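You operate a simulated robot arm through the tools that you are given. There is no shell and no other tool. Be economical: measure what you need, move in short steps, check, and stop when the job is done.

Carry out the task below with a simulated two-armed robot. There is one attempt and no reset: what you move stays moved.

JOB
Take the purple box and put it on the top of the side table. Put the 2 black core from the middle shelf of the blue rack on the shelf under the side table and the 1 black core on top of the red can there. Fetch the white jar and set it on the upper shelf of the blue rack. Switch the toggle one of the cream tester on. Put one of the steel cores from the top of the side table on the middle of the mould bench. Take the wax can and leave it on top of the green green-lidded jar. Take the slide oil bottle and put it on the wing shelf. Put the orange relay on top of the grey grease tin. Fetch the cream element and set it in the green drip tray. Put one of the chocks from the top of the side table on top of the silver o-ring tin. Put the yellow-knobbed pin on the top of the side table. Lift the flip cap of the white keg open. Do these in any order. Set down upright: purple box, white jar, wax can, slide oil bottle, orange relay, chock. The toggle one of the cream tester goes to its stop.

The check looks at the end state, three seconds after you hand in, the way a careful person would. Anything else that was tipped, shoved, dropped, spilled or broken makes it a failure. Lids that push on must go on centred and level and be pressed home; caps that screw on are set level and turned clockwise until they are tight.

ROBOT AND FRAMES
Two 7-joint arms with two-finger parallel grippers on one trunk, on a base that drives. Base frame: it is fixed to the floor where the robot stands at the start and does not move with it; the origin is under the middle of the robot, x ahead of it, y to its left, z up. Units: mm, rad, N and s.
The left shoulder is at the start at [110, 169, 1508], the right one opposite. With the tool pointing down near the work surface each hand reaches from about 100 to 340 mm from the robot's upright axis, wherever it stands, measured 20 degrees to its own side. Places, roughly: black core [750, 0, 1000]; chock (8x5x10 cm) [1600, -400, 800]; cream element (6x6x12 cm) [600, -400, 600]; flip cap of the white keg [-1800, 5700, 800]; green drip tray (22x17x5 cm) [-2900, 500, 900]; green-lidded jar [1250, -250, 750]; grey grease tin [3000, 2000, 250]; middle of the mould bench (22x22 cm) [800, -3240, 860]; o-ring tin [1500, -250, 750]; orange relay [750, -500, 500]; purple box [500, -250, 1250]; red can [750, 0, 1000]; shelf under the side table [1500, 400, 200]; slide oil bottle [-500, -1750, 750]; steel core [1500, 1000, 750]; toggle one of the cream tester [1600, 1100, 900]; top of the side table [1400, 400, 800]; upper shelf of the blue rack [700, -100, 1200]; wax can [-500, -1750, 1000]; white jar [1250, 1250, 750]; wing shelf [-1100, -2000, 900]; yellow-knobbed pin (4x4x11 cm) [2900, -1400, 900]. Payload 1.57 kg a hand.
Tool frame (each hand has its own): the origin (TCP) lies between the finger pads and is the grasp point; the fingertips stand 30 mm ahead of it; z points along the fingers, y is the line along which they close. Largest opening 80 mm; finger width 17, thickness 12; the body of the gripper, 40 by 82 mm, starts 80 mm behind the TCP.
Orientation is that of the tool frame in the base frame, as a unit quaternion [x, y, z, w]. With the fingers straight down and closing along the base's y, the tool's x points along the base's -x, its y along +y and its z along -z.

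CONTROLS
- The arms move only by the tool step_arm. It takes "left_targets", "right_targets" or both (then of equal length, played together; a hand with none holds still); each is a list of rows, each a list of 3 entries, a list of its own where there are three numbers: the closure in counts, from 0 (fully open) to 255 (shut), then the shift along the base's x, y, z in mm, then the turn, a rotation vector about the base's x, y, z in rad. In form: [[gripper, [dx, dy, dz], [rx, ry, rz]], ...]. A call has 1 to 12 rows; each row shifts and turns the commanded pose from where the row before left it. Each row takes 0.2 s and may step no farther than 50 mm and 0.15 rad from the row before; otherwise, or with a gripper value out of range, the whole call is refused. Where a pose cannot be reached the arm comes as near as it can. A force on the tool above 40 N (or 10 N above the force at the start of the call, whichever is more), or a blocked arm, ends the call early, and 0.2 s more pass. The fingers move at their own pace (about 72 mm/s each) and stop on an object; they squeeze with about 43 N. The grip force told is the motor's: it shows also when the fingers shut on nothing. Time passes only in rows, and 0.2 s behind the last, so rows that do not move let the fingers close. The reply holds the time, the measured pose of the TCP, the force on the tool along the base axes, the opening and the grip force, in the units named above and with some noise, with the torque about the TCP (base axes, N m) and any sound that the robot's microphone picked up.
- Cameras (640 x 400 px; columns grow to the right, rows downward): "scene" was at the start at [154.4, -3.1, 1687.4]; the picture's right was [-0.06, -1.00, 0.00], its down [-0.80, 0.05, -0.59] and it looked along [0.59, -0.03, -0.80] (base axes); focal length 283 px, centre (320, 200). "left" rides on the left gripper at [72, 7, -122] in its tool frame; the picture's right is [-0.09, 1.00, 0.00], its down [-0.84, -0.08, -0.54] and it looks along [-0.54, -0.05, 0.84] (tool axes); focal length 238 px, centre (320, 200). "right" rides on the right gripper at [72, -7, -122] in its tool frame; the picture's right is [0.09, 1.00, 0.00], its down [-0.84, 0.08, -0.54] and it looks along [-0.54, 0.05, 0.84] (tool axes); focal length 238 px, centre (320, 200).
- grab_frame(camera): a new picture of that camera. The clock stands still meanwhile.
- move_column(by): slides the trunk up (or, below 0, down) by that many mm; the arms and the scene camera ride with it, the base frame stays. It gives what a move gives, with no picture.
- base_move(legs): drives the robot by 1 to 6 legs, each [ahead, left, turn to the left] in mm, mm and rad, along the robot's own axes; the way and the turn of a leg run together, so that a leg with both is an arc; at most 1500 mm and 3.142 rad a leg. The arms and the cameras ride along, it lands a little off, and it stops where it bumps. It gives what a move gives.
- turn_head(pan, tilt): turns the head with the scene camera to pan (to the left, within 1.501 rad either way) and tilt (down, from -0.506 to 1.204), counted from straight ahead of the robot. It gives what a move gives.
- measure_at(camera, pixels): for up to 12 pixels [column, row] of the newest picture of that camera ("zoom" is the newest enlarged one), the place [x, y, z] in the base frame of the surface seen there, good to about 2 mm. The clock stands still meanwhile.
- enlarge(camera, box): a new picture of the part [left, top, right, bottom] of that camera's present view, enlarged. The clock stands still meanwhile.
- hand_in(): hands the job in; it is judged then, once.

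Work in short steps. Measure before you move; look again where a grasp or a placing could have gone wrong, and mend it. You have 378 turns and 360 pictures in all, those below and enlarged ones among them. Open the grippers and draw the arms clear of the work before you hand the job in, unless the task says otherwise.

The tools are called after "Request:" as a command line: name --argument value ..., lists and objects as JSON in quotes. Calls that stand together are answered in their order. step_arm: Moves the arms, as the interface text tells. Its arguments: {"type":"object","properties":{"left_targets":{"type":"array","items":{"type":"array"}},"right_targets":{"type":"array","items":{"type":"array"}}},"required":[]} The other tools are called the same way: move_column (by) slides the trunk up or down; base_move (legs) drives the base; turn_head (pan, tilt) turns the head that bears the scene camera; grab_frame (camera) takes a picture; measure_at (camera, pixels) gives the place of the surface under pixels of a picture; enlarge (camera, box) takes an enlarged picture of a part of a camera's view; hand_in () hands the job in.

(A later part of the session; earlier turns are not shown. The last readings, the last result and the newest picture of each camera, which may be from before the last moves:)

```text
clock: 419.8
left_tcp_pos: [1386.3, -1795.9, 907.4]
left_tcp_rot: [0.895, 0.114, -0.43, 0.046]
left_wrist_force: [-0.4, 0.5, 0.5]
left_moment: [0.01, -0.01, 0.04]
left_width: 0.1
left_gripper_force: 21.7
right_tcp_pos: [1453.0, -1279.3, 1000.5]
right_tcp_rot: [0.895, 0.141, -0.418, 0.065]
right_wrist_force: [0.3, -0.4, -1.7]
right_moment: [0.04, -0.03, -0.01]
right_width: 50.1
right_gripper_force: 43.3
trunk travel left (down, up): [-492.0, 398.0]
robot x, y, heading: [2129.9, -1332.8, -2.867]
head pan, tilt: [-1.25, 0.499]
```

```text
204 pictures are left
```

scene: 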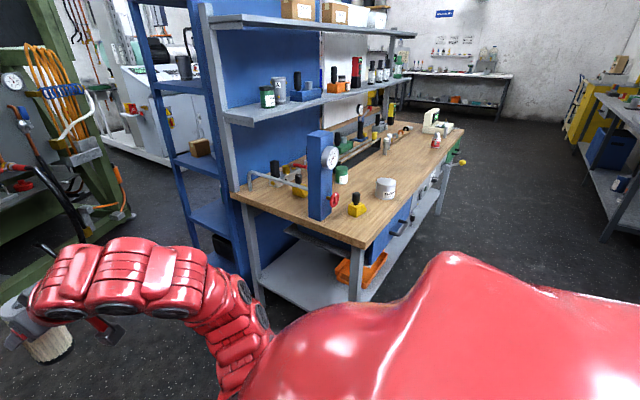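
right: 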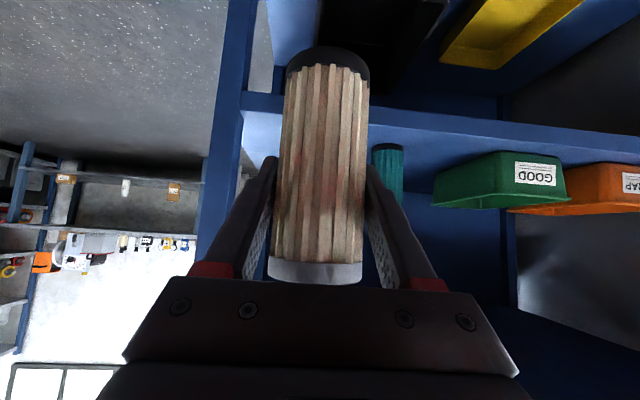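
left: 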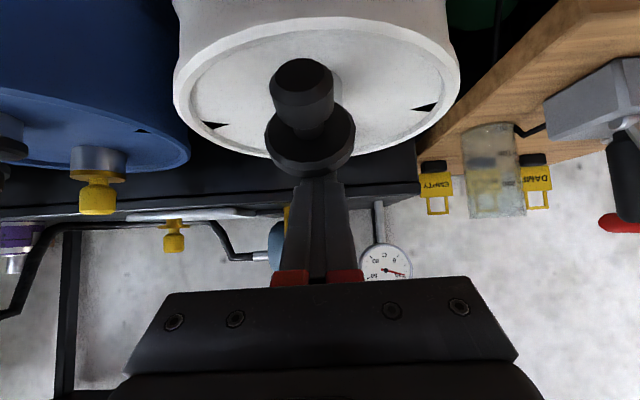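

Request:
enlarge --camera "scene" --box '[420, 120, 640, 290]'

Request:
enlarge --camera "scene" --box '[230, 110, 480, 310]'

```text
2.35 times, centred on (530, 205) of scene
```

zoom: 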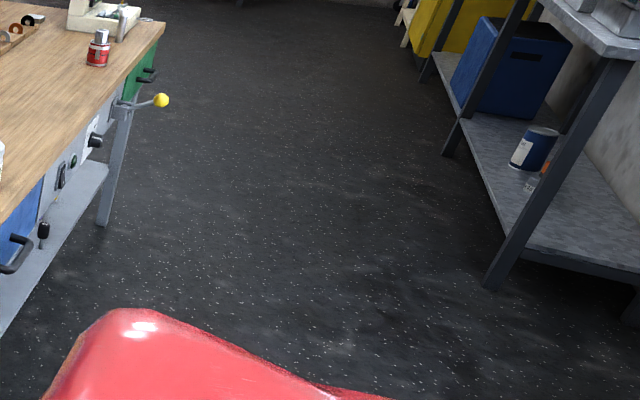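

```text
2.00 times, centred on (355, 210) of scene
```

zoom: 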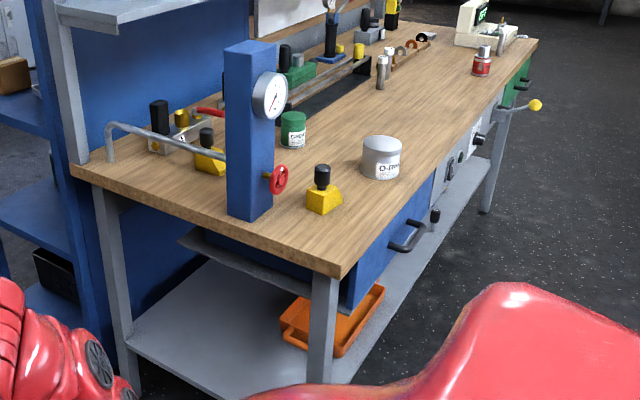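

One chock is missing from view. I go to (1850,−1500) and turn north to scan the floor.

Request:
base_move --legs '[[316, 88, 0], [0, 0, -1.75]]'

Request:
turn_head --pan -0.2 --tilt 0.6

Request:
grab_frame --camera "scene"

```text
clock: 426.2
left_tcp_pos: [1521.7, -686.9, 908.1]
left_tcp_rot: [0.658, -0.617, -0.308, -0.302]
left_wrist_force: [-0.2, -1.1, -0.2]
left_moment: [0.0, -0.01, 0.0]
left_width: 0.0
left_gripper_force: 21.2
right_tcp_pos: [2018.9, -850.0, 999.8]
right_tcp_rot: [0.679, -0.601, -0.316, -0.28]
right_wrist_force: [-0.8, 0.3, -1.3]
right_moment: [0.0, 0.0, -0.01]
right_width: 50.1
right_gripper_force: 43.3
trunk travel left (down, up): [-492.0, 398.0]
robot x, y, heading: [1843.1, -1497.7, 1.655]
head pan, tilt: [-1.25, 0.499]
```

```text
clock: 427.5
left_tcp_pos: [1522.2, -685.7, 907.5]
left_tcp_rot: [0.658, -0.617, -0.309, -0.302]
left_wrist_force: [1.2, 0.1, 0.5]
left_moment: [0.02, 0.01, 0.01]
left_width: 0.1
left_gripper_force: 21.9
right_tcp_pos: [2017.8, -849.6, 999.0]
right_tcp_rot: [0.68, -0.6, -0.316, -0.28]
right_wrist_force: [0.1, 0.3, -0.5]
right_moment: [-0.02, -0.01, 0.0]
right_width: 50.1
right_gripper_force: 42.8
trunk travel left (down, up): [-492.0, 398.0]
robot x, y, heading: [1845.2, -1502.0, 1.652]
head pan, tilt: [-0.201, 0.6]
```

```text
201 pictures are left
```

scene: 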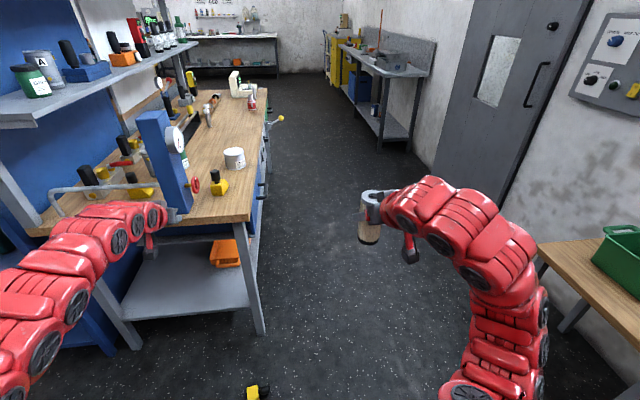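

There it is: the chock lies on the floor at (258,392). I measure it.

Request:
turn_head --pan 0.1 --tilt 1.0

Request:
grab_frame --camera "scene"

```text
clock: 428.4
left_tcp_pos: [1522.4, -687.1, 907.5]
left_tcp_rot: [0.658, -0.616, -0.309, -0.303]
left_wrist_force: [0.5, -0.3, 0.2]
left_moment: [0.0, -0.02, 0.01]
left_width: 0.0
left_gripper_force: 21.0
right_tcp_pos: [2018.5, -849.6, 999.5]
right_tcp_rot: [0.68, -0.599, -0.316, -0.28]
right_wrist_force: [0.6, 0.0, -2.0]
right_moment: [0.0, 0.01, 0.0]
right_width: 50.2
right_gripper_force: 43.5
trunk travel left (down, up): [-492.0, 398.0]
robot x, y, heading: [1841.0, -1502.4, 1.656]
head pan, tilt: [0.099, 1.0]
```

```text
200 pictures are left
```

scene: 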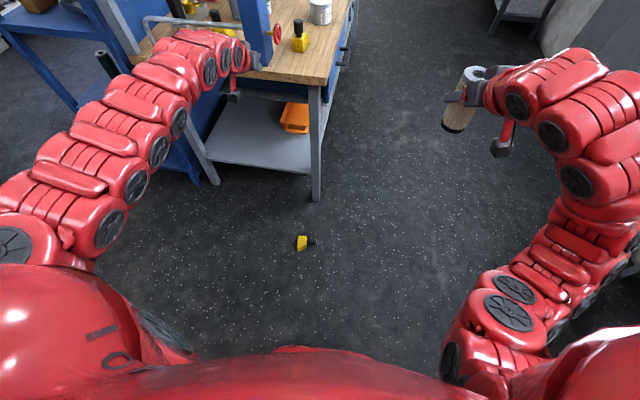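

Request:
enlarge --camera "scene" --box '[275, 220, 345, 265]'

Request:
measure_at --camera "zoom" --pixels '[[230, 200], [230, 150], [250, 250], [330, 190], [360, 190], [200, 250], [100, 200]]'

```text
8.89 times, centred on (310, 242) of scene
```

zoom: 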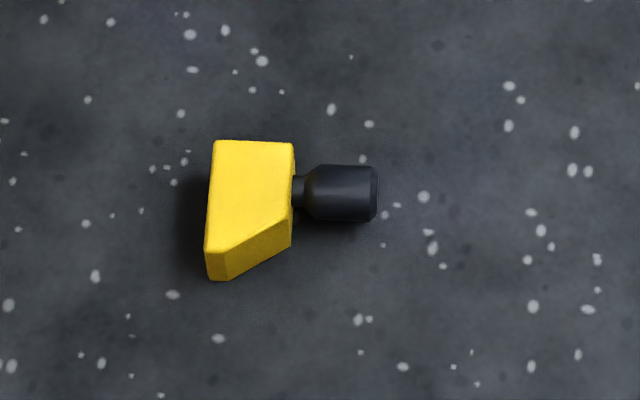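

```text
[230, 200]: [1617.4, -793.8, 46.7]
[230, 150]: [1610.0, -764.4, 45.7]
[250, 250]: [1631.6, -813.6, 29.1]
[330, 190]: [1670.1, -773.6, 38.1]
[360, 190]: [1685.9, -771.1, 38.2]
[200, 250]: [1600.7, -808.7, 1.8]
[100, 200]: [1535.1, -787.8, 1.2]
```

The chock lies on its side, knob toward +x. First I must free the left arm, which stuck at a joint limit: I test small moves.

Request:
step_arm --left_targets '[[255, [0, 0, 40], [0, 0, 0]], [255, [0, 0, 40], [0, 0, 0]], [255, [-40, 0, 0], [0, 0, 0]], [255, [-40, 0, 0], [0, 0, 0]], [255, [0, -40, 0], [0, 0, 0]], [255, [0, -40, 0], [0, 0, 0]], [255, [0, 0, 0], [0.1, 0, 0]], [255, [0, 0, 0], [0.1, 0, 0]]]'

```text
clock: 430.1
left_tcp_pos: [1441.9, -767.1, 987.9]
left_tcp_rot: [0.625, -0.582, -0.37, -0.366]
left_wrist_force: [-0.9, 0.6, -0.5]
left_moment: [-0.01, -0.01, 0.0]
left_width: 0.0
left_gripper_force: 20.8
right_tcp_pos: [2017.9, -849.6, 998.2]
right_tcp_rot: [0.679, -0.6, -0.317, -0.281]
right_wrist_force: [-0.6, 0.1, -1.3]
right_moment: [0.0, 0.0, -0.01]
right_width: 50.1
right_gripper_force: 43.3
trunk travel left (down, up): [-492.0, 398.0]
robot x, y, heading: [1843.2, -1500.2, 1.655]
head pan, tilt: [0.099, 1.0]
```

Free again. I fold it in toward the body, pitching down.

Request:
step_arm --left_targets '[[255, [0, -40, -20], [-0.1, 0, 0]], [255, [0, -40, -20], [-0.1, 0, 0]], [255, [0, -40, -20], [-0.1, 0, 0]], [255, [0, -40, -20], [-0.1, 0, 0]], [255, [10, -40, -20], [-0.1, 0, 0]], [255, [20, -30, -20], [-0.1, 0, 0]], [255, [20, -10, -20], [-0.1, 0, 0]], [255, [20, 0, -20], [-0.1, 0, 0]]]'

```text
clock: 431.9
left_tcp_pos: [1530.1, -969.4, 768.7]
left_tcp_rot: [0.718, -0.68, -0.115, -0.094]
left_wrist_force: [-0.4, 0.8, 1.1]
left_moment: [-0.01, 0.0, -0.01]
left_width: 0.3
left_gripper_force: 21.4
left hand out of reach, approached as far as the arm can: row 3, 4, 5, 6
right_tcp_pos: [2018.5, -849.3, 999.2]
right_tcp_rot: [0.679, -0.601, -0.316, -0.28]
right_wrist_force: [0.8, -0.4, -0.9]
right_moment: [-0.03, 0.01, -0.01]
right_width: 50.1
right_gripper_force: 42.6
trunk travel left (down, up): [-492.0, 398.0]
robot x, y, heading: [1844.9, -1503.2, 1.658]
head pan, tilt: [0.099, 1.0]
```

Good. Now round to the chock's west side, facing +x, then lower the trunk.

Request:
base_move --legs '[[158, 640, 0], [0, 0, -1.658], [0, 430, 0]]'

Request:
move_column --by -400

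Request:
move_column --by -85

Request:
grab_frame --camera "left"

Request:
grab_frame --camera "scene"

```text
clock: 441.9
left_tcp_pos: [1748.4, -706.3, 769.1]
left_tcp_rot: [0.021, 0.989, 0.008, 0.148]
left_wrist_force: [-0.3, 0.2, -0.1]
left_moment: [0.03, 0.0, -0.01]
left_width: 0.0
left_gripper_force: 21.7
right_tcp_pos: [1819.9, -1203.4, 1000.2]
right_tcp_rot: [-0.011, 0.906, 0.004, 0.422]
right_wrist_force: [-0.1, -0.2, -1.3]
right_moment: [0.01, 0.04, -0.04]
right_width: 50.3
right_gripper_force: 42.7
trunk travel left (down, up): [-492.0, 398.0]
robot x, y, heading: [1185.4, -962.4, -0.019]
head pan, tilt: [0.099, 1.0]
```

```text
clock: 445.8
left_tcp_pos: [1747.7, -705.5, 368.2]
left_tcp_rot: [0.022, 0.989, 0.008, 0.148]
left_wrist_force: [0.8, 0.0, 0.3]
left_moment: [0.01, 0.02, 0.05]
left_width: 0.1
left_gripper_force: 21.6
right_tcp_pos: [1819.7, -1204.5, 598.5]
right_tcp_rot: [-0.011, 0.906, 0.004, 0.423]
right_wrist_force: [-0.1, 1.0, -1.9]
right_moment: [-0.01, 0.01, 0.01]
right_width: 50.2
right_gripper_force: 42.6
trunk travel left (down, up): [-92.0, 798.0]
robot x, y, heading: [1188.4, -966.0, -0.016]
head pan, tilt: [0.099, 1.0]
```

```text
clock: 447.0
left_tcp_pos: [1748.6, -706.5, 285.0]
left_tcp_rot: [0.021, 0.989, 0.008, 0.148]
left_wrist_force: [-0.7, 0.5, -0.6]
left_moment: [0.0, -0.01, 0.0]
left_width: 0.0
left_gripper_force: 21.1
right_tcp_pos: [1818.9, -1203.6, 515.4]
right_tcp_rot: [-0.011, 0.906, 0.005, 0.424]
right_wrist_force: [0.3, -0.2, -1.1]
right_moment: [0.0, 0.0, 0.03]
right_width: 49.9
right_gripper_force: 42.8
trunk travel left (down, up): [-7.0, 883.0]
robot x, y, heading: [1186.4, -962.4, -0.014]
head pan, tilt: [0.099, 1.0]
```

```text
198 pictures are left
```

left: 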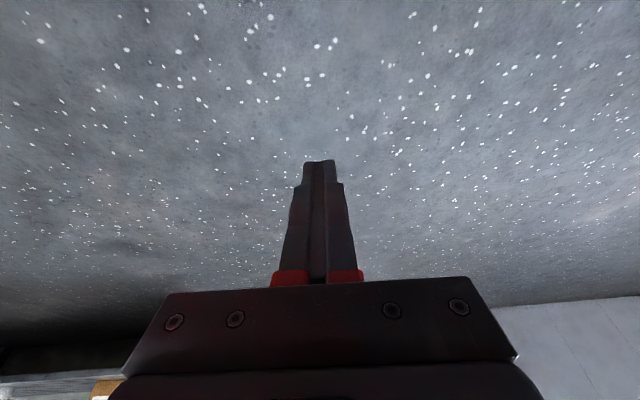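

```text
197 pictures are left
```

scene: 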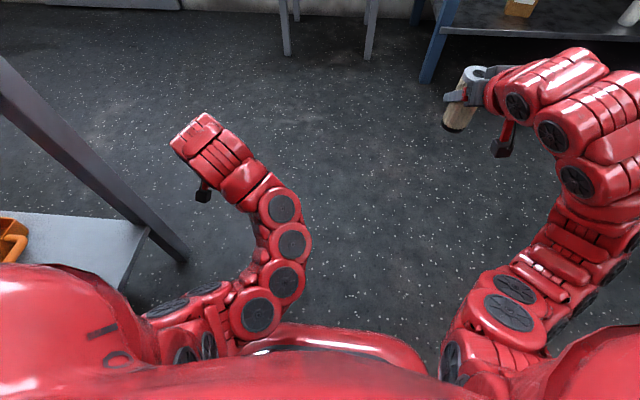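

The chock is hidden under my forearm; I back up 260 to see it ahead of the hand.

Request:
base_move --legs '[[-270, -40, 0]]'

Request:
grab_frame --camera "left"

```text
clock: 448.9
left_tcp_pos: [1480.7, -744.0, 283.8]
left_tcp_rot: [0.022, 0.989, 0.008, 0.148]
left_wrist_force: [-0.7, -0.4, -0.4]
left_moment: [0.01, 0.04, -0.01]
left_width: 0.3
left_gripper_force: 21.4
right_tcp_pos: [1552.1, -1241.0, 515.7]
right_tcp_rot: [-0.01, 0.906, 0.004, 0.423]
right_wrist_force: [0.0, 0.9, -1.7]
right_moment: [0.0, 0.02, -0.01]
right_width: 50.0
right_gripper_force: 43.3
trunk travel left (down, up): [-7.0, 883.0]
robot x, y, heading: [921.6, -999.5, -0.013]
head pan, tilt: [0.099, 1.0]
```

```text
196 pictures are left
```

left: 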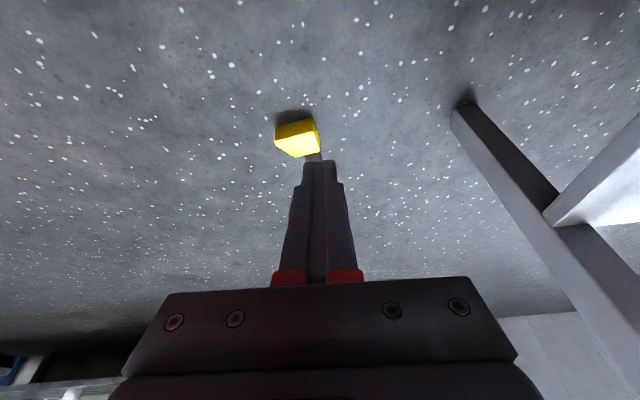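

I drive 195 ahead, set the hand vertical and open above the knob, and check the picture.

Request:
base_move --legs '[[195, -28, 0]]'

Request:
step_arm --left_targets '[[100, [0, 0, -40], [0, 0.1, 0]], [100, [0, 0, -40], [0, 0.1, 0]], [100, [0, 0, -40], [0, 0.1, 0]], [100, [0, 0, -30], [0, 0, 0]], [100, [0, 0, 0], [0, 0, 0]]]'

Request:
grab_frame --camera "left"

```text
clock: 450.5
left_tcp_pos: [1677.3, -774.8, 283.6]
left_tcp_rot: [0.022, 0.989, 0.008, 0.148]
left_wrist_force: [-0.1, 0.1, -0.1]
left_moment: [0.02, 0.0, 0.0]
left_width: 0.0
left_gripper_force: 21.5
right_tcp_pos: [1748.0, -1270.2, 515.0]
right_tcp_rot: [-0.012, 0.906, 0.005, 0.423]
right_wrist_force: [-0.6, 0.3, -1.8]
right_moment: [-0.02, 0.0, 0.01]
right_width: 50.1
right_gripper_force: 42.8
trunk travel left (down, up): [-7.0, 883.0]
robot x, y, heading: [1115.6, -1035.1, -0.017]
head pan, tilt: [0.099, 1.0]
```

```text
clock: 451.7
left_tcp_pos: [1676.5, -775.4, 133.2]
left_tcp_rot: [0.024, 1.0, 0.005, -0.001]
left_wrist_force: [0.4, 0.6, 0.6]
left_moment: [0.0, 0.03, -0.02]
left_width: 48.7
left_gripper_force: 0.0
right_tcp_pos: [1747.3, -1270.7, 515.4]
right_tcp_rot: [-0.012, 0.906, 0.005, 0.423]
right_wrist_force: [0.5, 0.2, -1.7]
right_moment: [0.02, -0.01, 0.01]
right_width: 50.1
right_gripper_force: 42.7
trunk travel left (down, up): [-7.0, 883.0]
robot x, y, heading: [1117.0, -1031.8, -0.011]
head pan, tilt: [0.099, 1.0]
```

```text
195 pictures are left
```

left: 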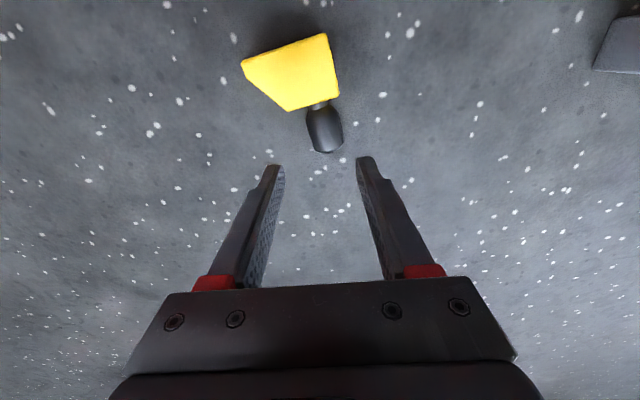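

Request:
measure_at --camera "left" --pixels '[[325, 125], [326, 145], [320, 105], [325, 112], [300, 70], [330, 60]]'

```text
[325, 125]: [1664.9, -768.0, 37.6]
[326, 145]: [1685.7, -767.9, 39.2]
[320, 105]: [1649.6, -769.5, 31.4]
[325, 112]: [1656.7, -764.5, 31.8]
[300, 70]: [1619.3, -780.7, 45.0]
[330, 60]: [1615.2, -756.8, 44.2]
```

Knob axis y −768, x 1655–1690. I lower to z 35 and grip it.

Request:
step_arm --left_targets '[[100, [-2, 7, -40], [0, 0, 0]], [100, [0, 0, -40], [0, 0, 0]], [100, [0, 0, -17], [0, 0, 0]], [255, [0, 0, 0], [0, 0, 0]], [255, [0, 0, 0], [0, 0, 0]], [255, [0, 0, 0], [0, 0, 0]], [255, [0, 0, 30], [0, 0, 0]], [255, [0, 0, 45], [0, 0, 0]], [255, [0, 0, 45], [0, 0, 0]], [255, [0, 0, 45], [0, 0, 0]]]'

Request:
grab_frame --camera "left"

```text
clock: 453.9
left_tcp_pos: [1674.2, -764.9, 199.4]
left_tcp_rot: [0.023, 1.0, 0.004, 0.0]
left_wrist_force: [-0.8, -0.1, -3.0]
left_moment: [0.01, -0.11, -0.01]
left_width: 32.4
left_gripper_force: 40.8
right_tcp_pos: [1747.7, -1272.3, 515.9]
right_tcp_rot: [-0.011, 0.906, 0.004, 0.423]
right_wrist_force: [0.0, -0.1, -1.3]
right_moment: [-0.01, 0.02, 0.01]
right_width: 50.1
right_gripper_force: 43.0
trunk travel left (down, up): [-7.0, 883.0]
robot x, y, heading: [1113.9, -1031.5, -0.018]
head pan, tilt: [0.099, 1.0]
```

```text
194 pictures are left
```

left: 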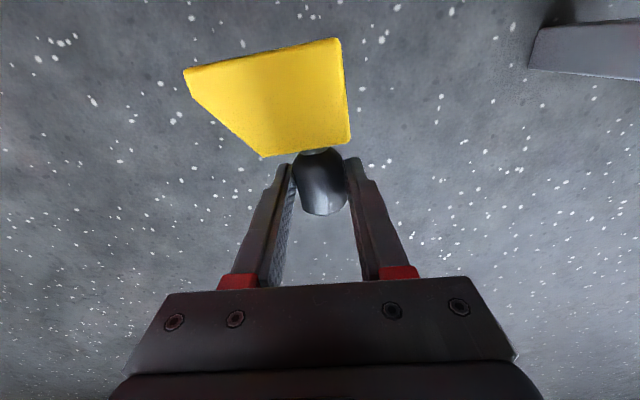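

Gripped. I raise it, then drive round to the aisle side of the table, keeping well off the benches.

Request:
move_column --by 400

Request:
base_move --legs '[[800, -280, 0], [0, 0, 1.58], [0, -380, 0]]'

Request:
turn_head --pan 0 --tilt 0.5

Request:
grab_frame --camera "scene"

```text
clock: 457.7
left_tcp_pos: [1675.0, -765.2, 598.9]
left_tcp_rot: [0.024, 1.0, 0.005, 0.0]
left_wrist_force: [-0.4, 0.4, -2.0]
left_moment: [-0.03, -0.07, 0.02]
left_width: 31.2
left_gripper_force: 39.7
right_tcp_pos: [1748.5, -1271.2, 914.6]
right_tcp_rot: [-0.01, 0.906, 0.004, 0.423]
right_wrist_force: [-1.4, 0.0, -1.1]
right_moment: [0.04, 0.0, 0.01]
right_width: 50.1
right_gripper_force: 43.2
trunk travel left (down, up): [-407.0, 483.0]
robot x, y, heading: [1113.0, -1031.2, -0.014]
head pan, tilt: [0.099, 1.0]
```

```text
clock: 468.1
left_tcp_pos: [2017.1, -767.6, 599.4]
left_tcp_rot: [-0.695, 0.719, 0.004, -0.004]
left_wrist_force: [0.7, 0.3, -1.6]
left_moment: [0.11, 0.01, -0.02]
left_width: 30.9
left_gripper_force: 39.6
right_tcp_pos: [2523.4, -688.2, 914.0]
right_tcp_rot: [0.653, -0.628, -0.304, -0.294]
right_wrist_force: [0.4, -0.1, -1.1]
right_moment: [0.02, 0.05, 0.01]
right_width: 50.2
right_gripper_force: 42.6
trunk travel left (down, up): [-407.0, 483.0]
robot x, y, heading: [2293.2, -1323.1, 1.575]
head pan, tilt: [0.099, 1.0]
```

```text
clock: 469.0
left_tcp_pos: [2016.7, -768.1, 598.8]
left_tcp_rot: [-0.695, 0.719, 0.003, -0.004]
left_wrist_force: [-0.5, -0.1, -1.6]
left_moment: [0.11, -0.01, -0.02]
left_width: 30.7
left_gripper_force: 39.4
right_tcp_pos: [2522.3, -687.3, 915.2]
right_tcp_rot: [0.653, -0.628, -0.304, -0.294]
right_wrist_force: [0.1, -0.6, -1.8]
right_moment: [-0.01, 0.03, 0.01]
right_width: 50.3
right_gripper_force: 43.2
trunk travel left (down, up): [-407.0, 483.0]
robot x, y, heading: [2293.7, -1324.2, 1.571]
head pan, tilt: [0.0, 0.499]
```

```text
193 pictures are left
```

scene: 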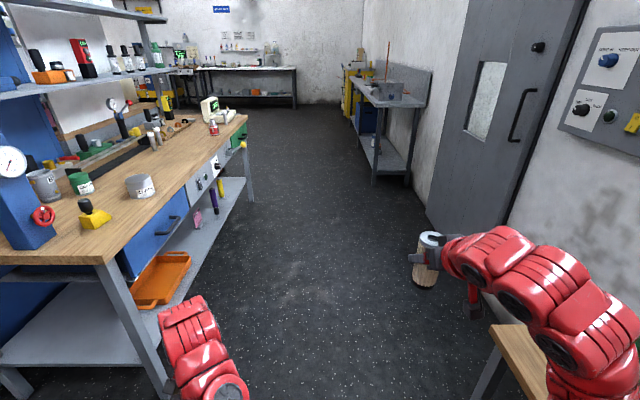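

Clear ahead. I drive north 1180 and turn to face the table.

Request:
base_move --legs '[[600, -20, 0], [580, -40, 0], [0, 0, 1.57]]'

Request:
grab_frame --camera "scene"

```text
clock: 478.1
left_tcp_pos: [1733.6, -133.0, 599.0]
left_tcp_rot: [0.971, -0.238, -0.002, -0.006]
left_wrist_force: [2.2, 2.0, -2.9]
left_moment: [-0.14, 0.3, 0.16]
left_width: 30.5
left_gripper_force: 39.5
right_tcp_pos: [1865.5, 345.7, 915.2]
right_tcp_rot: [0.889, -0.172, -0.416, -0.082]
right_wrist_force: [0.9, -0.5, -1.5]
right_moment: [-0.01, 0.01, -0.02]
right_width: 50.1
right_gripper_force: 42.6
trunk travel left (down, up): [-407.0, 483.0]
robot x, y, heading: [2348.6, -123.0, 2.715]
head pan, tilt: [0.0, 0.499]
stopped in leg 3: the force on the tool passed its limit at 96 N (the readings are from after the stop); the commanded pose is now the measured one
```

```text
192 pictures are left
```

scene: 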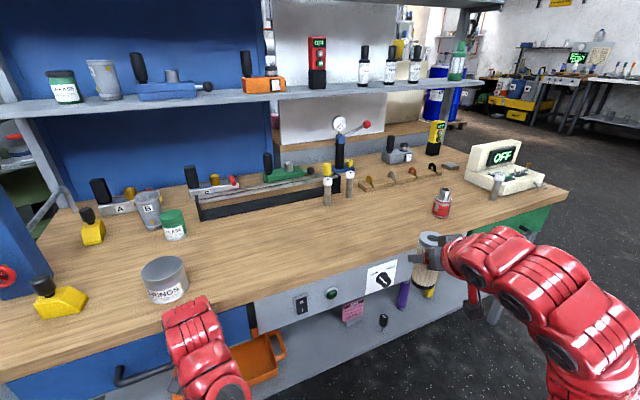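

The left hand, still low, hit the table front. I back off at once and check what I hold.

Request:
base_move --legs '[[-180, 0, 0]]'

Request:
grab_frame --camera "left"

Request:
grab_frame --camera "scene"

```text
clock: 479.6
left_tcp_pos: [1897.4, -209.2, 599.9]
left_tcp_rot: [0.971, -0.239, -0.003, -0.007]
left_wrist_force: [0.4, 0.5, -1.6]
left_moment: [0.02, 0.1, -0.03]
left_width: 30.6
left_gripper_force: 39.9
right_tcp_pos: [2030.5, 271.7, 914.9]
right_tcp_rot: [0.889, -0.172, -0.415, -0.082]
right_wrist_force: [0.2, 0.1, -0.4]
right_moment: [0.03, -0.01, 0.03]
right_width: 49.9
right_gripper_force: 43.1
trunk travel left (down, up): [-407.0, 483.0]
robot x, y, heading: [2515.0, -197.9, 2.716]
head pan, tilt: [0.0, 0.499]
```

```text
191 pictures are left
```

left: 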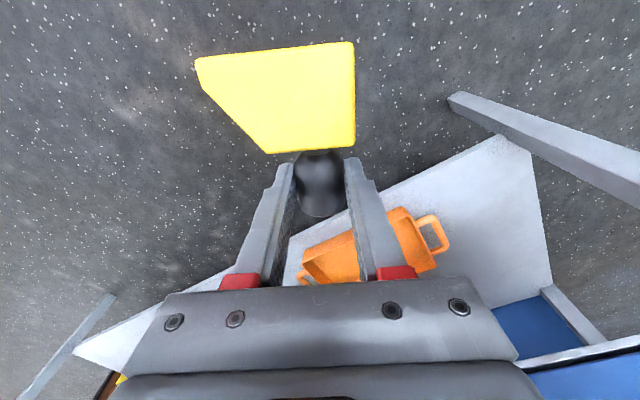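

```text
190 pictures are left
```

scene: 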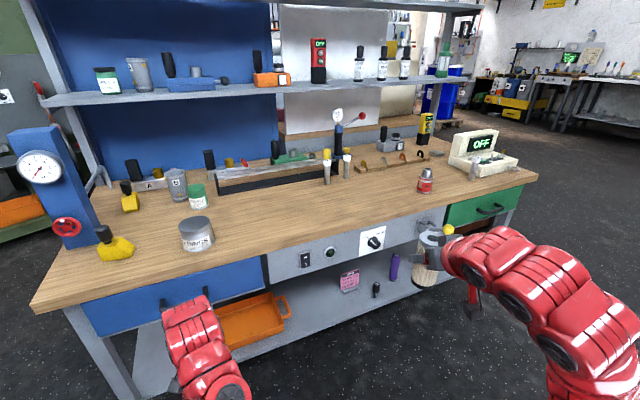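

Still held. I finish the turn from here, raise the trunk, and look.

Request:
base_move --legs '[[0, 0, 0.425]]'

Request:
move_column --by 180

Request:
step_arm --left_targets '[[255, [0, 0, 30], [0, 0.12, 0]], [255, [-10, 0, 30], [0, 0.12, 0]], [255, [-15, 0, 30], [0, 0.12, 0]], [255, [-20, 0, 30], [0, 0.12, 0]], [255, [-20, 0, 30], [0, 0.12, 0]], [255, [-20, 0, 20], [0, 0.12, 0]], [255, [-20, 0, 20], [0, 0.12, 0]], [255, [-20, 0, 10], [0, 0.12, 0]], [255, [-20, 0, 10], [0, 0.12, 0]], [255, [-20, 0, 0], [0, 0.12, 0]]]'

Request:
grab_frame --camera "left"

```text
clock: 481.3
left_tcp_pos: [1958.6, -466.7, 599.7]
left_tcp_rot: [1.0, -0.023, -0.003, -0.005]
left_wrist_force: [0.4, -0.4, -2.0]
left_moment: [0.0, 0.1, 0.01]
left_width: 30.7
left_gripper_force: 39.6
right_tcp_pos: [1878.1, 24.6, 915.4]
right_tcp_rot: [0.905, 0.024, -0.424, 0.01]
right_wrist_force: [0.7, 0.0, -1.3]
right_moment: [0.03, 0.01, -0.03]
right_width: 50.0
right_gripper_force: 42.7
trunk travel left (down, up): [-407.0, 483.0]
robot x, y, heading: [2516.8, -199.9, -3.131]
head pan, tilt: [0.0, 0.499]
```

```text
clock: 483.3
left_tcp_pos: [1958.7, -465.7, 778.7]
left_tcp_rot: [1.0, -0.024, -0.005, -0.006]
left_wrist_force: [-0.3, 0.4, -2.4]
left_moment: [-0.05, 0.09, 0.04]
left_width: 30.8
left_gripper_force: 40.0
right_tcp_pos: [1878.3, 24.6, 1095.7]
right_tcp_rot: [0.906, 0.023, -0.423, 0.009]
right_wrist_force: [0.7, 0.1, -1.3]
right_moment: [0.0, 0.0, 0.0]
right_width: 49.9
right_gripper_force: 43.1
trunk travel left (down, up): [-587.0, 303.0]
robot x, y, heading: [2511.7, -199.8, -3.131]
head pan, tilt: [0.0, 0.499]
```

```text
clock: 485.5
left_tcp_pos: [1792.9, -466.0, 988.2]
left_tcp_rot: [0.822, -0.022, -0.569, 0.008]
left_wrist_force: [0.2, -0.3, -2.6]
left_moment: [0.01, 0.0, 0.03]
left_width: 30.8
left_gripper_force: 39.5
right_tcp_pos: [1877.6, 24.2, 1096.3]
right_tcp_rot: [0.905, 0.024, -0.424, 0.01]
right_wrist_force: [-0.4, 0.0, -0.5]
right_moment: [0.02, -0.03, 0.0]
right_width: 49.7
right_gripper_force: 43.0
trunk travel left (down, up): [-587.0, 303.0]
robot x, y, heading: [2515.4, -195.8, -3.132]
head pan, tilt: [0.0, 0.499]
```

```text
189 pictures are left
```

left: 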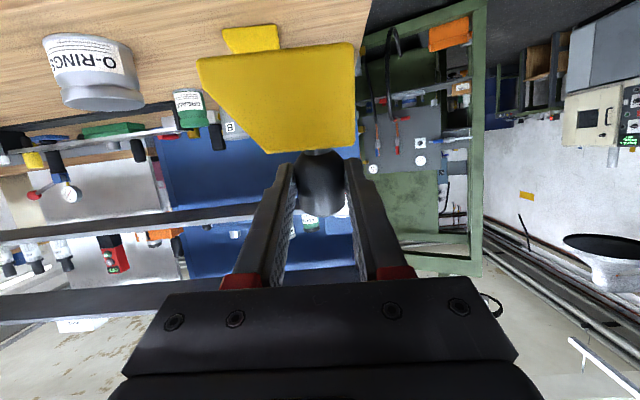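

Held, pitch 69°. I'll set it down upright on its old spot first, then push the tin back and redo the stacking. Strafe to y≈0 and pitch to 90°.

Request:
base_move --legs '[[0, -455, 0]]'

Request:
step_arm --left_targets '[[255, [-20, 0, 10], [0, 0.12, 0]], [255, [-20, 0, 0], [0, 0.12, 0]], [255, [-20, 0, 0], [0.02, 0.1, 0.02]], [255, [0, 0, 0], [0, 0, 0]]]'

Request:
grab_frame --camera "left"

Request:
grab_frame --camera "scene"

```text
clock: 488.2
left_tcp_pos: [1787.1, -9.5, 988.5]
left_tcp_rot: [0.823, -0.026, -0.567, 0.006]
left_wrist_force: [0.1, 0.5, -2.3]
left_moment: [-0.02, 0.02, 0.0]
left_width: 30.6
left_gripper_force: 39.7
right_tcp_pos: [1873.2, 480.4, 1095.4]
right_tcp_rot: [0.906, 0.021, -0.423, 0.009]
right_wrist_force: [0.5, 0.1, -1.8]
right_moment: [0.0, 0.01, 0.01]
right_width: 50.4
right_gripper_force: 43.2
trunk travel left (down, up): [-587.0, 303.0]
robot x, y, heading: [2512.8, 256.3, -3.14]
head pan, tilt: [0.0, 0.499]
```

```text
clock: 489.2
left_tcp_pos: [1728.0, -8.5, 999.8]
left_tcp_rot: [0.714, -0.008, -0.7, 0.011]
left_wrist_force: [-0.2, 0.8, -1.4]
left_moment: [-0.03, -0.05, -0.01]
left_width: 30.5
left_gripper_force: 39.9
right_tcp_pos: [1872.9, 481.3, 1095.6]
right_tcp_rot: [0.905, 0.021, -0.424, 0.008]
right_wrist_force: [0.2, 1.1, -2.6]
right_moment: [0.0, -0.03, 0.0]
right_width: 50.2
right_gripper_force: 42.7
trunk travel left (down, up): [-587.0, 303.0]
robot x, y, heading: [2510.2, 252.4, -3.134]
head pan, tilt: [0.0, 0.499]
```

```text
188 pictures are left
```

left: 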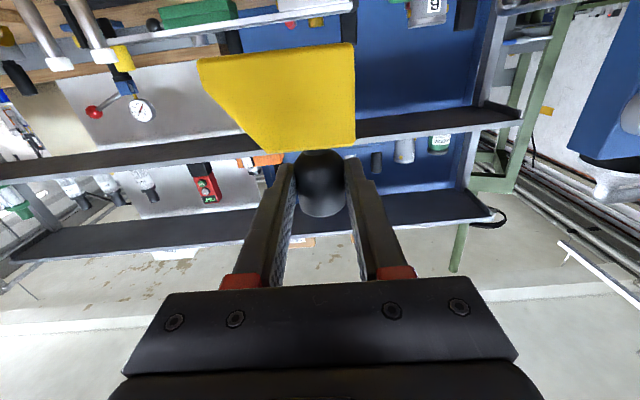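

```text
187 pictures are left
```

scene: 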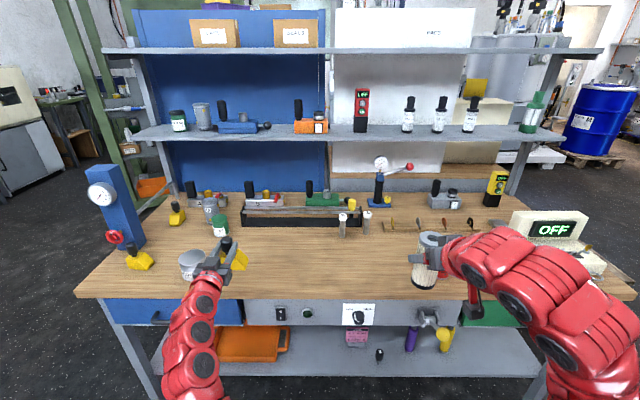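

Request:
measure_at --camera "left" --pixels '[[350, 50], [205, 66], [348, 140], [268, 145], [300, 60], [310, 130], [320, 200]]'

```text
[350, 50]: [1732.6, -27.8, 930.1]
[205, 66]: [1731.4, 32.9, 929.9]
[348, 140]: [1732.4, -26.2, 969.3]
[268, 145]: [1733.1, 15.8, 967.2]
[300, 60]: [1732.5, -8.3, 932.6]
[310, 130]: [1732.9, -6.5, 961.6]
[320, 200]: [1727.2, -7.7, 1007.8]
```

It hangs upright (front face vertical, bottom level at z 930). I drive 90 forward, then lower it to the table at about (1600,−8).

Request:
base_move --legs '[[90, 0, 0]]'

Request:
step_arm --left_targets '[[255, [-30, 0, -35], [0, 0, 0]], [255, [0, 0, -45], [0, 0, 0]], [255, [0, 0, -30], [0, 0, 0]], [255, [0, 0, -8], [0, 0, 0]], [255, [0, 0, 0], [0, 0, 0]]]'

Request:
grab_frame --camera "left"

Request:
measure_at --camera "left" --pixels '[[350, 50], [205, 66], [348, 140], [300, 40], [320, 200]]'

```text
clock: 490.3
left_tcp_pos: [1637.6, -10.3, 997.8]
left_tcp_rot: [0.715, -0.008, -0.699, 0.011]
left_wrist_force: [-0.8, -0.9, -2.9]
left_moment: [0.0, 0.01, -0.02]
left_width: 30.5
left_gripper_force: 39.4
right_tcp_pos: [1783.6, 478.5, 1095.3]
right_tcp_rot: [0.906, 0.021, -0.423, 0.008]
right_wrist_force: [0.2, 0.6, -1.7]
right_moment: [0.02, -0.02, 0.0]
right_width: 50.2
right_gripper_force: 43.0
trunk travel left (down, up): [-587.0, 303.0]
robot x, y, heading: [2422.2, 258.2, -3.136]
head pan, tilt: [0.0, 0.499]
```

```text
clock: 491.5
left_tcp_pos: [1607.6, -9.9, 879.9]
left_tcp_rot: [0.715, -0.008, -0.699, 0.011]
left_wrist_force: [0.1, -0.4, -1.2]
left_moment: [0.02, -0.05, 0.04]
left_width: 30.4
left_gripper_force: 40.0
right_tcp_pos: [1784.1, 478.9, 1095.2]
right_tcp_rot: [0.906, 0.021, -0.423, 0.008]
right_wrist_force: [0.1, 0.6, -1.1]
right_moment: [0.03, -0.02, 0.04]
right_width: 50.4
right_gripper_force: 42.5
trunk travel left (down, up): [-587.0, 303.0]
robot x, y, heading: [2422.6, 256.1, -3.135]
head pan, tilt: [0.0, 0.499]
```

```text
186 pictures are left
```

left: 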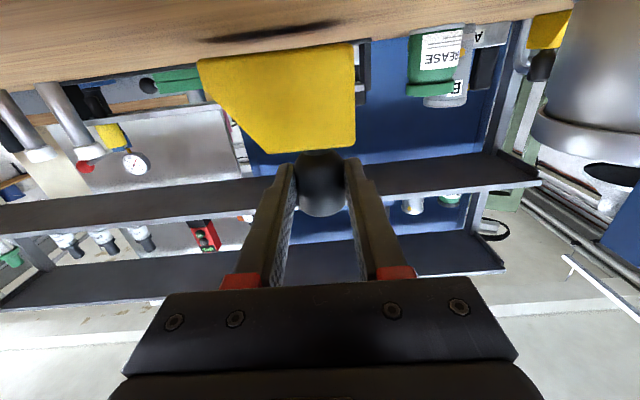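

```text
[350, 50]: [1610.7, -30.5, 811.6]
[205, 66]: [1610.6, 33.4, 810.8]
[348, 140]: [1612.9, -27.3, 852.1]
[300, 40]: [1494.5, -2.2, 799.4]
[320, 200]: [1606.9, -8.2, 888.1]
```

Request:
step_arm --left_targets '[[255, [0, 0, -5], [0, 0, 0]], [255, [0, 0, -2], [0, 0, 0]], [255, [0, 0, -2], [0, 0, 0]], [255, [0, 0, -1], [0, 0, 0]], [255, [0, 0, 0], [0, 0, 0]]]'

```text
clock: 492.7
left_tcp_pos: [1608.4, -9.7, 872.6]
left_tcp_rot: [0.713, -0.007, -0.701, 0.013]
left_wrist_force: [-6.2, -2.6, 11.7]
left_moment: [0.51, 0.35, 0.28]
left_width: 30.6
left_gripper_force: 39.9
right_tcp_pos: [1783.6, 479.7, 1096.1]
right_tcp_rot: [0.906, 0.022, -0.424, 0.009]
right_wrist_force: [0.4, 0.3, -1.0]
right_moment: [-0.01, -0.02, 0.02]
right_width: 50.3
right_gripper_force: 43.6
trunk travel left (down, up): [-587.0, 303.0]
robot x, y, heading: [2419.8, 254.8, -3.134]
head pan, tilt: [0.0, 0.499]
```

Contact. I release, draw back, and look at the tin.

Request:
step_arm --left_targets '[[255, [0, 0, 1], [0, 0, 0]], [130, [0, 0, 0], [0, 0, 0]], [90, [0, 0, 0], [0, 0, 0]], [90, [30, 0, 0], [0, 0, 0]], [90, [45, 0, 5], [0, -0.05, 0]], [90, [45, 0, 20], [0, -0.1, 0]], [90, [20, -20, 40], [0, -0.1, 0]]]'

Request:
grab_frame --camera "left"

Request:
enlarge --camera "scene" --box '[80, 170, 300, 300]'

```text
clock: 494.3
left_tcp_pos: [1748.0, -31.4, 937.4]
left_tcp_rot: [0.797, -0.008, -0.604, 0.011]
left_wrist_force: [0.5, 0.0, -0.4]
left_moment: [-0.02, 0.03, 0.02]
left_width: 51.8
left_gripper_force: 0.1
right_tcp_pos: [1783.3, 478.3, 1095.7]
right_tcp_rot: [0.906, 0.022, -0.423, 0.009]
right_wrist_force: [0.5, 0.2, -1.0]
right_moment: [-0.01, 0.0, -0.05]
right_width: 50.0
right_gripper_force: 42.8
trunk travel left (down, up): [-587.0, 303.0]
robot x, y, heading: [2422.8, 258.2, -3.132]
head pan, tilt: [0.0, 0.499]
```

```text
185 pictures are left
```

left: 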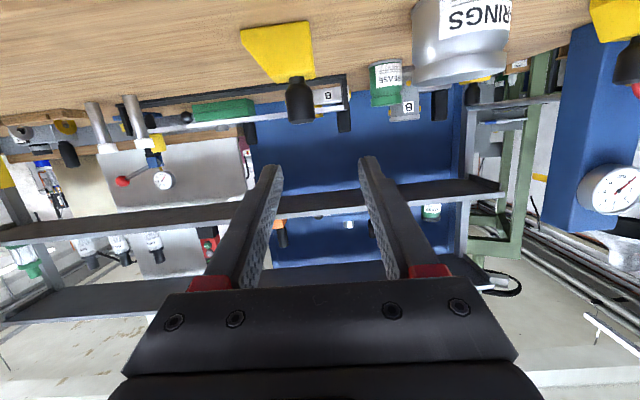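

```text
2.91 times, centred on (190, 235) of scene
```

zoom: 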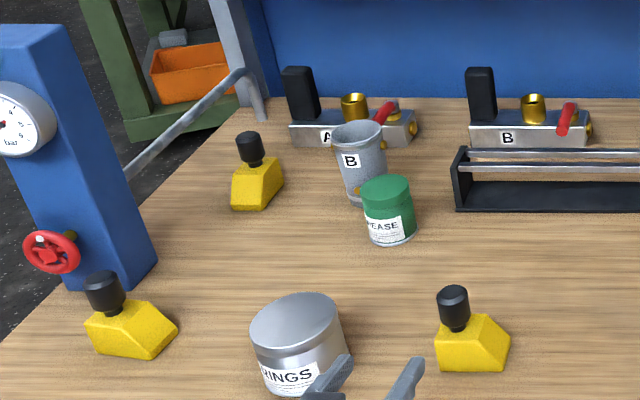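

Upright on the table again. I measure the tin's present position and the second chock.

Request:
measure_at --camera "zoom" --pixels '[[252, 320], [342, 315], [297, 295], [300, 345], [297, 320], [155, 330], [90, 325], [103, 280], [455, 290], [440, 350]]'

```text
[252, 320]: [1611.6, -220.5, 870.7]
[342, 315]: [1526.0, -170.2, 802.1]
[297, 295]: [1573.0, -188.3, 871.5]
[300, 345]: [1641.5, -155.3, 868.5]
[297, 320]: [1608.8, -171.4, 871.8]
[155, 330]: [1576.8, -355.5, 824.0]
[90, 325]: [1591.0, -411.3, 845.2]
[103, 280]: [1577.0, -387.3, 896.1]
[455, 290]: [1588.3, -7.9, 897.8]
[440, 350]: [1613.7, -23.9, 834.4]
```

Tin centre ≈ (1608,−182); originally (1615,−139). I strafe left and put the closed left hand south of the tin, low.

Request:
base_move --legs '[[0, 215, 0]]'

Request:
step_arm --left_targets '[[255, [0, 0, 0], [0, -0.1, 0]], [255, [-30, 0, -20], [0, 0, 0]], [255, [-40, 0, -20], [0, 0, 0]], [255, [-40, 0, -25], [0, 0, 0]], [255, [0, 0, -18], [0, 0, 0]], [255, [0, 0, 0], [0, 0, 0]]]'

Request:
grab_frame --camera "left"

```text
clock: 495.9
left_tcp_pos: [1750.5, -243.8, 937.7]
left_tcp_rot: [0.797, -0.01, -0.604, 0.009]
left_wrist_force: [-1.3, -0.1, -0.3]
left_moment: [-0.01, -0.02, -0.04]
left_width: 51.9
left_gripper_force: 0.0
right_tcp_pos: [1785.7, 266.8, 1095.4]
right_tcp_rot: [0.906, 0.022, -0.423, 0.009]
right_wrist_force: [-0.8, 0.3, -1.1]
right_moment: [0.05, 0.02, -0.01]
right_width: 50.1
right_gripper_force: 43.0
trunk travel left (down, up): [-587.0, 303.0]
robot x, y, heading: [2424.7, 44.5, -3.129]
head pan, tilt: [0.0, 0.499]
```

```text
clock: 497.4
left_tcp_pos: [1641.0, -243.2, 855.2]
left_tcp_rot: [0.826, -0.009, -0.564, 0.01]
left_wrist_force: [0.0, 0.4, 0.0]
left_moment: [0.01, -0.03, 0.02]
left_width: 0.0
left_gripper_force: 21.5
right_tcp_pos: [1786.2, 267.9, 1094.8]
right_tcp_rot: [0.906, 0.022, -0.424, 0.009]
right_wrist_force: [-0.3, -0.6, -1.1]
right_moment: [0.02, -0.01, 0.01]
right_width: 50.4
right_gripper_force: 42.9
trunk travel left (down, up): [-587.0, 303.0]
robot x, y, heading: [2422.2, 41.2, -3.128]
head pan, tilt: [0.0, 0.499]
```

```text
183 pictures are left
```

left: 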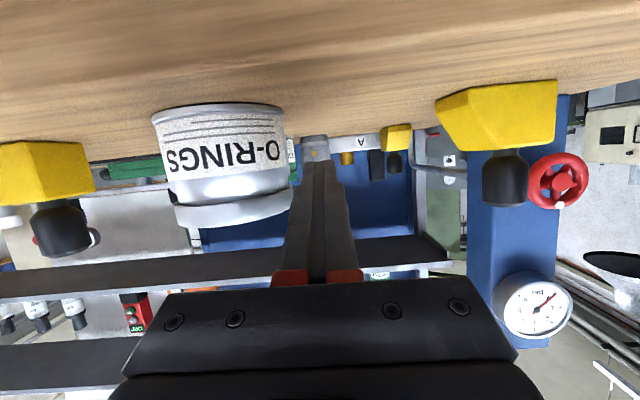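

I push the tin gently +y by ~42 mm.

Request:
step_arm --left_targets '[[255, [0, 8, 0], [0, 0, 0]], [255, [0, 6, 0], [0, 0, 0]], [255, [0, 6, 0], [0, 0, 0]], [255, [0, 6, 0], [0, 0, 0]], [255, [0, 6, 0], [0, 0, 0]], [255, [0, 6, 0], [0, 0, 0]], [255, [0, 6, 0], [0, 0, 0]], [255, [0, 6, 0], [0, 0, 0]], [255, [0, 0, 0], [0, 0, 0]]]'

Request:
step_arm --left_targets '[[255, [0, -15, 0], [0, 0, 0]], [255, [20, -15, 20], [0, 0, 0]], [255, [40, 0, 25], [0, 0, 0]], [255, [40, 0, 25], [0, 0, 0]]]'

Request:
turn_head --pan 0 --tilt 0.6

Request:
enlarge --camera "scene" --box '[180, 120, 400, 250]'

```text
clock: 499.4
left_tcp_pos: [1641.6, -192.9, 855.1]
left_tcp_rot: [0.826, -0.01, -0.563, 0.009]
left_wrist_force: [0.5, 0.2, 1.1]
left_moment: [-0.02, -0.02, 0.0]
left_width: 0.4
left_gripper_force: 21.6
right_tcp_pos: [1785.4, 267.1, 1095.0]
right_tcp_rot: [0.906, 0.023, -0.423, 0.009]
right_wrist_force: [0.8, -0.4, -1.9]
right_moment: [0.04, 0.0, 0.01]
right_width: 50.0
right_gripper_force: 42.9
trunk travel left (down, up): [-587.0, 303.0]
robot x, y, heading: [2424.7, 47.2, -3.133]
head pan, tilt: [0.0, 0.499]
```

```text
clock: 500.4
left_tcp_pos: [1742.1, -224.5, 924.8]
left_tcp_rot: [0.826, -0.01, -0.564, 0.01]
left_wrist_force: [0.6, 0.4, -0.3]
left_moment: [0.0, -0.02, 0.0]
left_width: 0.0
left_gripper_force: 21.2
right_tcp_pos: [1786.0, 267.6, 1096.4]
right_tcp_rot: [0.905, 0.022, -0.424, 0.01]
right_wrist_force: [0.2, 0.6, -0.5]
right_moment: [0.04, 0.01, -0.02]
right_width: 50.2
right_gripper_force: 43.9
trunk travel left (down, up): [-587.0, 303.0]
robot x, y, heading: [2424.5, 44.4, -3.129]
head pan, tilt: [0.0, 0.499]
```

```text
clock: 501.0
left_tcp_pos: [1740.1, -224.9, 923.6]
left_tcp_rot: [0.826, -0.01, -0.564, 0.01]
left_wrist_force: [-0.4, 0.5, 1.1]
left_moment: [0.01, -0.01, -0.01]
left_width: 0.0
left_gripper_force: 21.7
right_tcp_pos: [1784.7, 267.3, 1095.6]
right_tcp_rot: [0.906, 0.022, -0.423, 0.009]
right_wrist_force: [0.3, 0.2, -1.1]
right_moment: [0.0, -0.04, -0.01]
right_width: 50.1
right_gripper_force: 43.4
trunk travel left (down, up): [-587.0, 303.0]
robot x, y, heading: [2421.2, 43.7, -3.137]
head pan, tilt: [0.0, 0.6]
```

```text
2.91 times, centred on (290, 185) of scene
```

zoom: 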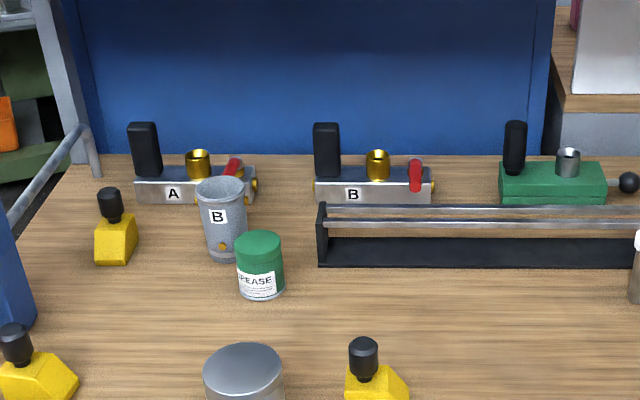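

Request:
measure_at --camera "zoom" --pixels '[[243, 346], [206, 368], [281, 368], [243, 375], [260, 235], [260, 260], [238, 245], [283, 245], [363, 345], [222, 185], [348, 385]]'

```text
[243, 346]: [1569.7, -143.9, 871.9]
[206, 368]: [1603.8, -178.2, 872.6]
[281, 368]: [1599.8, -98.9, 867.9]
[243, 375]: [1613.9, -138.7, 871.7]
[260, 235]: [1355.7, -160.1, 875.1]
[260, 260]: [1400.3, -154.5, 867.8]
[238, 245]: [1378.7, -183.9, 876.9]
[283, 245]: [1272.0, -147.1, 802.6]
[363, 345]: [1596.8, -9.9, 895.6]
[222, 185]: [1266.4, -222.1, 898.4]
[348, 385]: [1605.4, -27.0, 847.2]
```

Tin back at (1607,−139). Now regrip the chock by its knob as before: strafe back and approach.

Request:
base_move --legs '[[0, -215, 0]]'

Request:
step_arm --left_targets '[[90, [-25, 0, -15], [0, -0.05, 0]], [90, [-30, 0, -15], [0, -0.04, 0]], [90, [0, 0, 0], [0, 0, 0]]]'

Request:
grab_frame --camera "left"

Request:
measure_at --camera "left" --pixels '[[318, 150], [305, 150], [332, 150], [318, 165]]'

```text
clock: 502.7
left_tcp_pos: [1739.0, -3.7, 924.3]
left_tcp_rot: [0.826, -0.011, -0.564, 0.009]
left_wrist_force: [-0.4, 0.5, -0.5]
left_moment: [-0.02, -0.01, 0.0]
left_width: 0.0
left_gripper_force: 21.2
right_tcp_pos: [1785.2, 487.1, 1095.8]
right_tcp_rot: [0.906, 0.02, -0.423, 0.009]
right_wrist_force: [-0.6, -0.2, -2.2]
right_moment: [0.0, 0.02, 0.02]
right_width: 50.1
right_gripper_force: 42.6
trunk travel left (down, up): [-587.0, 303.0]
robot x, y, heading: [2417.0, 259.6, -3.132]
head pan, tilt: [0.0, 0.6]
```

```text
clock: 503.5
left_tcp_pos: [1683.3, -2.5, 891.8]
left_tcp_rot: [0.85, -0.012, -0.527, 0.008]
left_wrist_force: [0.8, -0.1, -0.9]
left_moment: [0.01, 0.01, 0.01]
left_width: 51.7
left_gripper_force: 0.2
right_tcp_pos: [1785.0, 486.5, 1095.0]
right_tcp_rot: [0.906, 0.02, -0.423, 0.008]
right_wrist_force: [-0.5, -0.3, -1.1]
right_moment: [-0.01, -0.01, 0.02]
right_width: 50.1
right_gripper_force: 42.9
trunk travel left (down, up): [-587.0, 303.0]
robot x, y, heading: [2420.2, 260.8, -3.133]
head pan, tilt: [0.0, 0.6]
```

```text
181 pictures are left
```

left: 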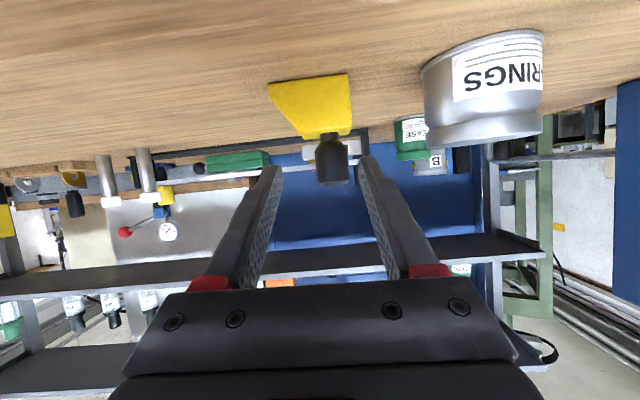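

```text
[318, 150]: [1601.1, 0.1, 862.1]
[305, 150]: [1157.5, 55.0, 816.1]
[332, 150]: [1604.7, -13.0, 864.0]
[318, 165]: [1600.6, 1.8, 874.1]
```

Request:
step_arm --left_targets '[[90, [-20, -8, -5], [0, 0, 0]], [90, [-40, 0, -6], [0, 0, 0]], [90, [-30, 0, -4], [0, 0, 0]], [255, [0, 0, 0], [0, 0, 0]], [255, [0, 0, 0], [0, 0, 0]], [255, [0, 0, 0], [0, 0, 0]], [255, [0, 0, 25], [0, 0, 0]], [255, [0, 0, 40], [0, 0, 0]], [255, [0, 0, 30], [0, 0, 0]], [255, [0, 0, 0], [0, 0, 0]]]'

Request:
grab_frame --camera "left"

Request:
measure_at --camera "left" --pixels '[[345, 48], [222, 68], [345, 130], [280, 60], [318, 180]]'

```text
clock: 505.7
left_tcp_pos: [1593.2, -13.3, 973.9]
left_tcp_rot: [0.85, -0.011, -0.526, 0.008]
left_wrist_force: [0.3, -0.5, -2.7]
left_moment: [0.02, -0.01, 0.01]
left_width: 30.7
left_gripper_force: 40.1
right_tcp_pos: [1783.7, 487.2, 1094.8]
right_tcp_rot: [0.906, 0.02, -0.423, 0.008]
right_wrist_force: [-0.2, -0.9, -2.3]
right_moment: [-0.01, -0.03, -0.02]
right_width: 50.3
right_gripper_force: 43.0
trunk travel left (down, up): [-587.0, 303.0]
robot x, y, heading: [2422.3, 263.1, -3.137]
head pan, tilt: [0.0, 0.6]
```

```text
180 pictures are left
```

left: 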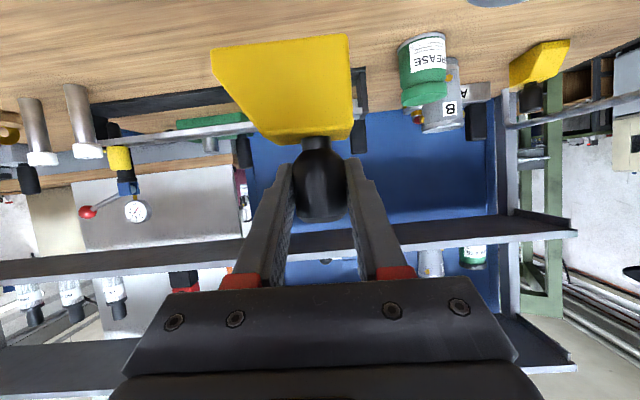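

```text
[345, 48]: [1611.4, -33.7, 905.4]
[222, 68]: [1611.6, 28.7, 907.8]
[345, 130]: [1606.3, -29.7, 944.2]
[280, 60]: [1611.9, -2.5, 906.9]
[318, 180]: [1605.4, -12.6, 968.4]
```

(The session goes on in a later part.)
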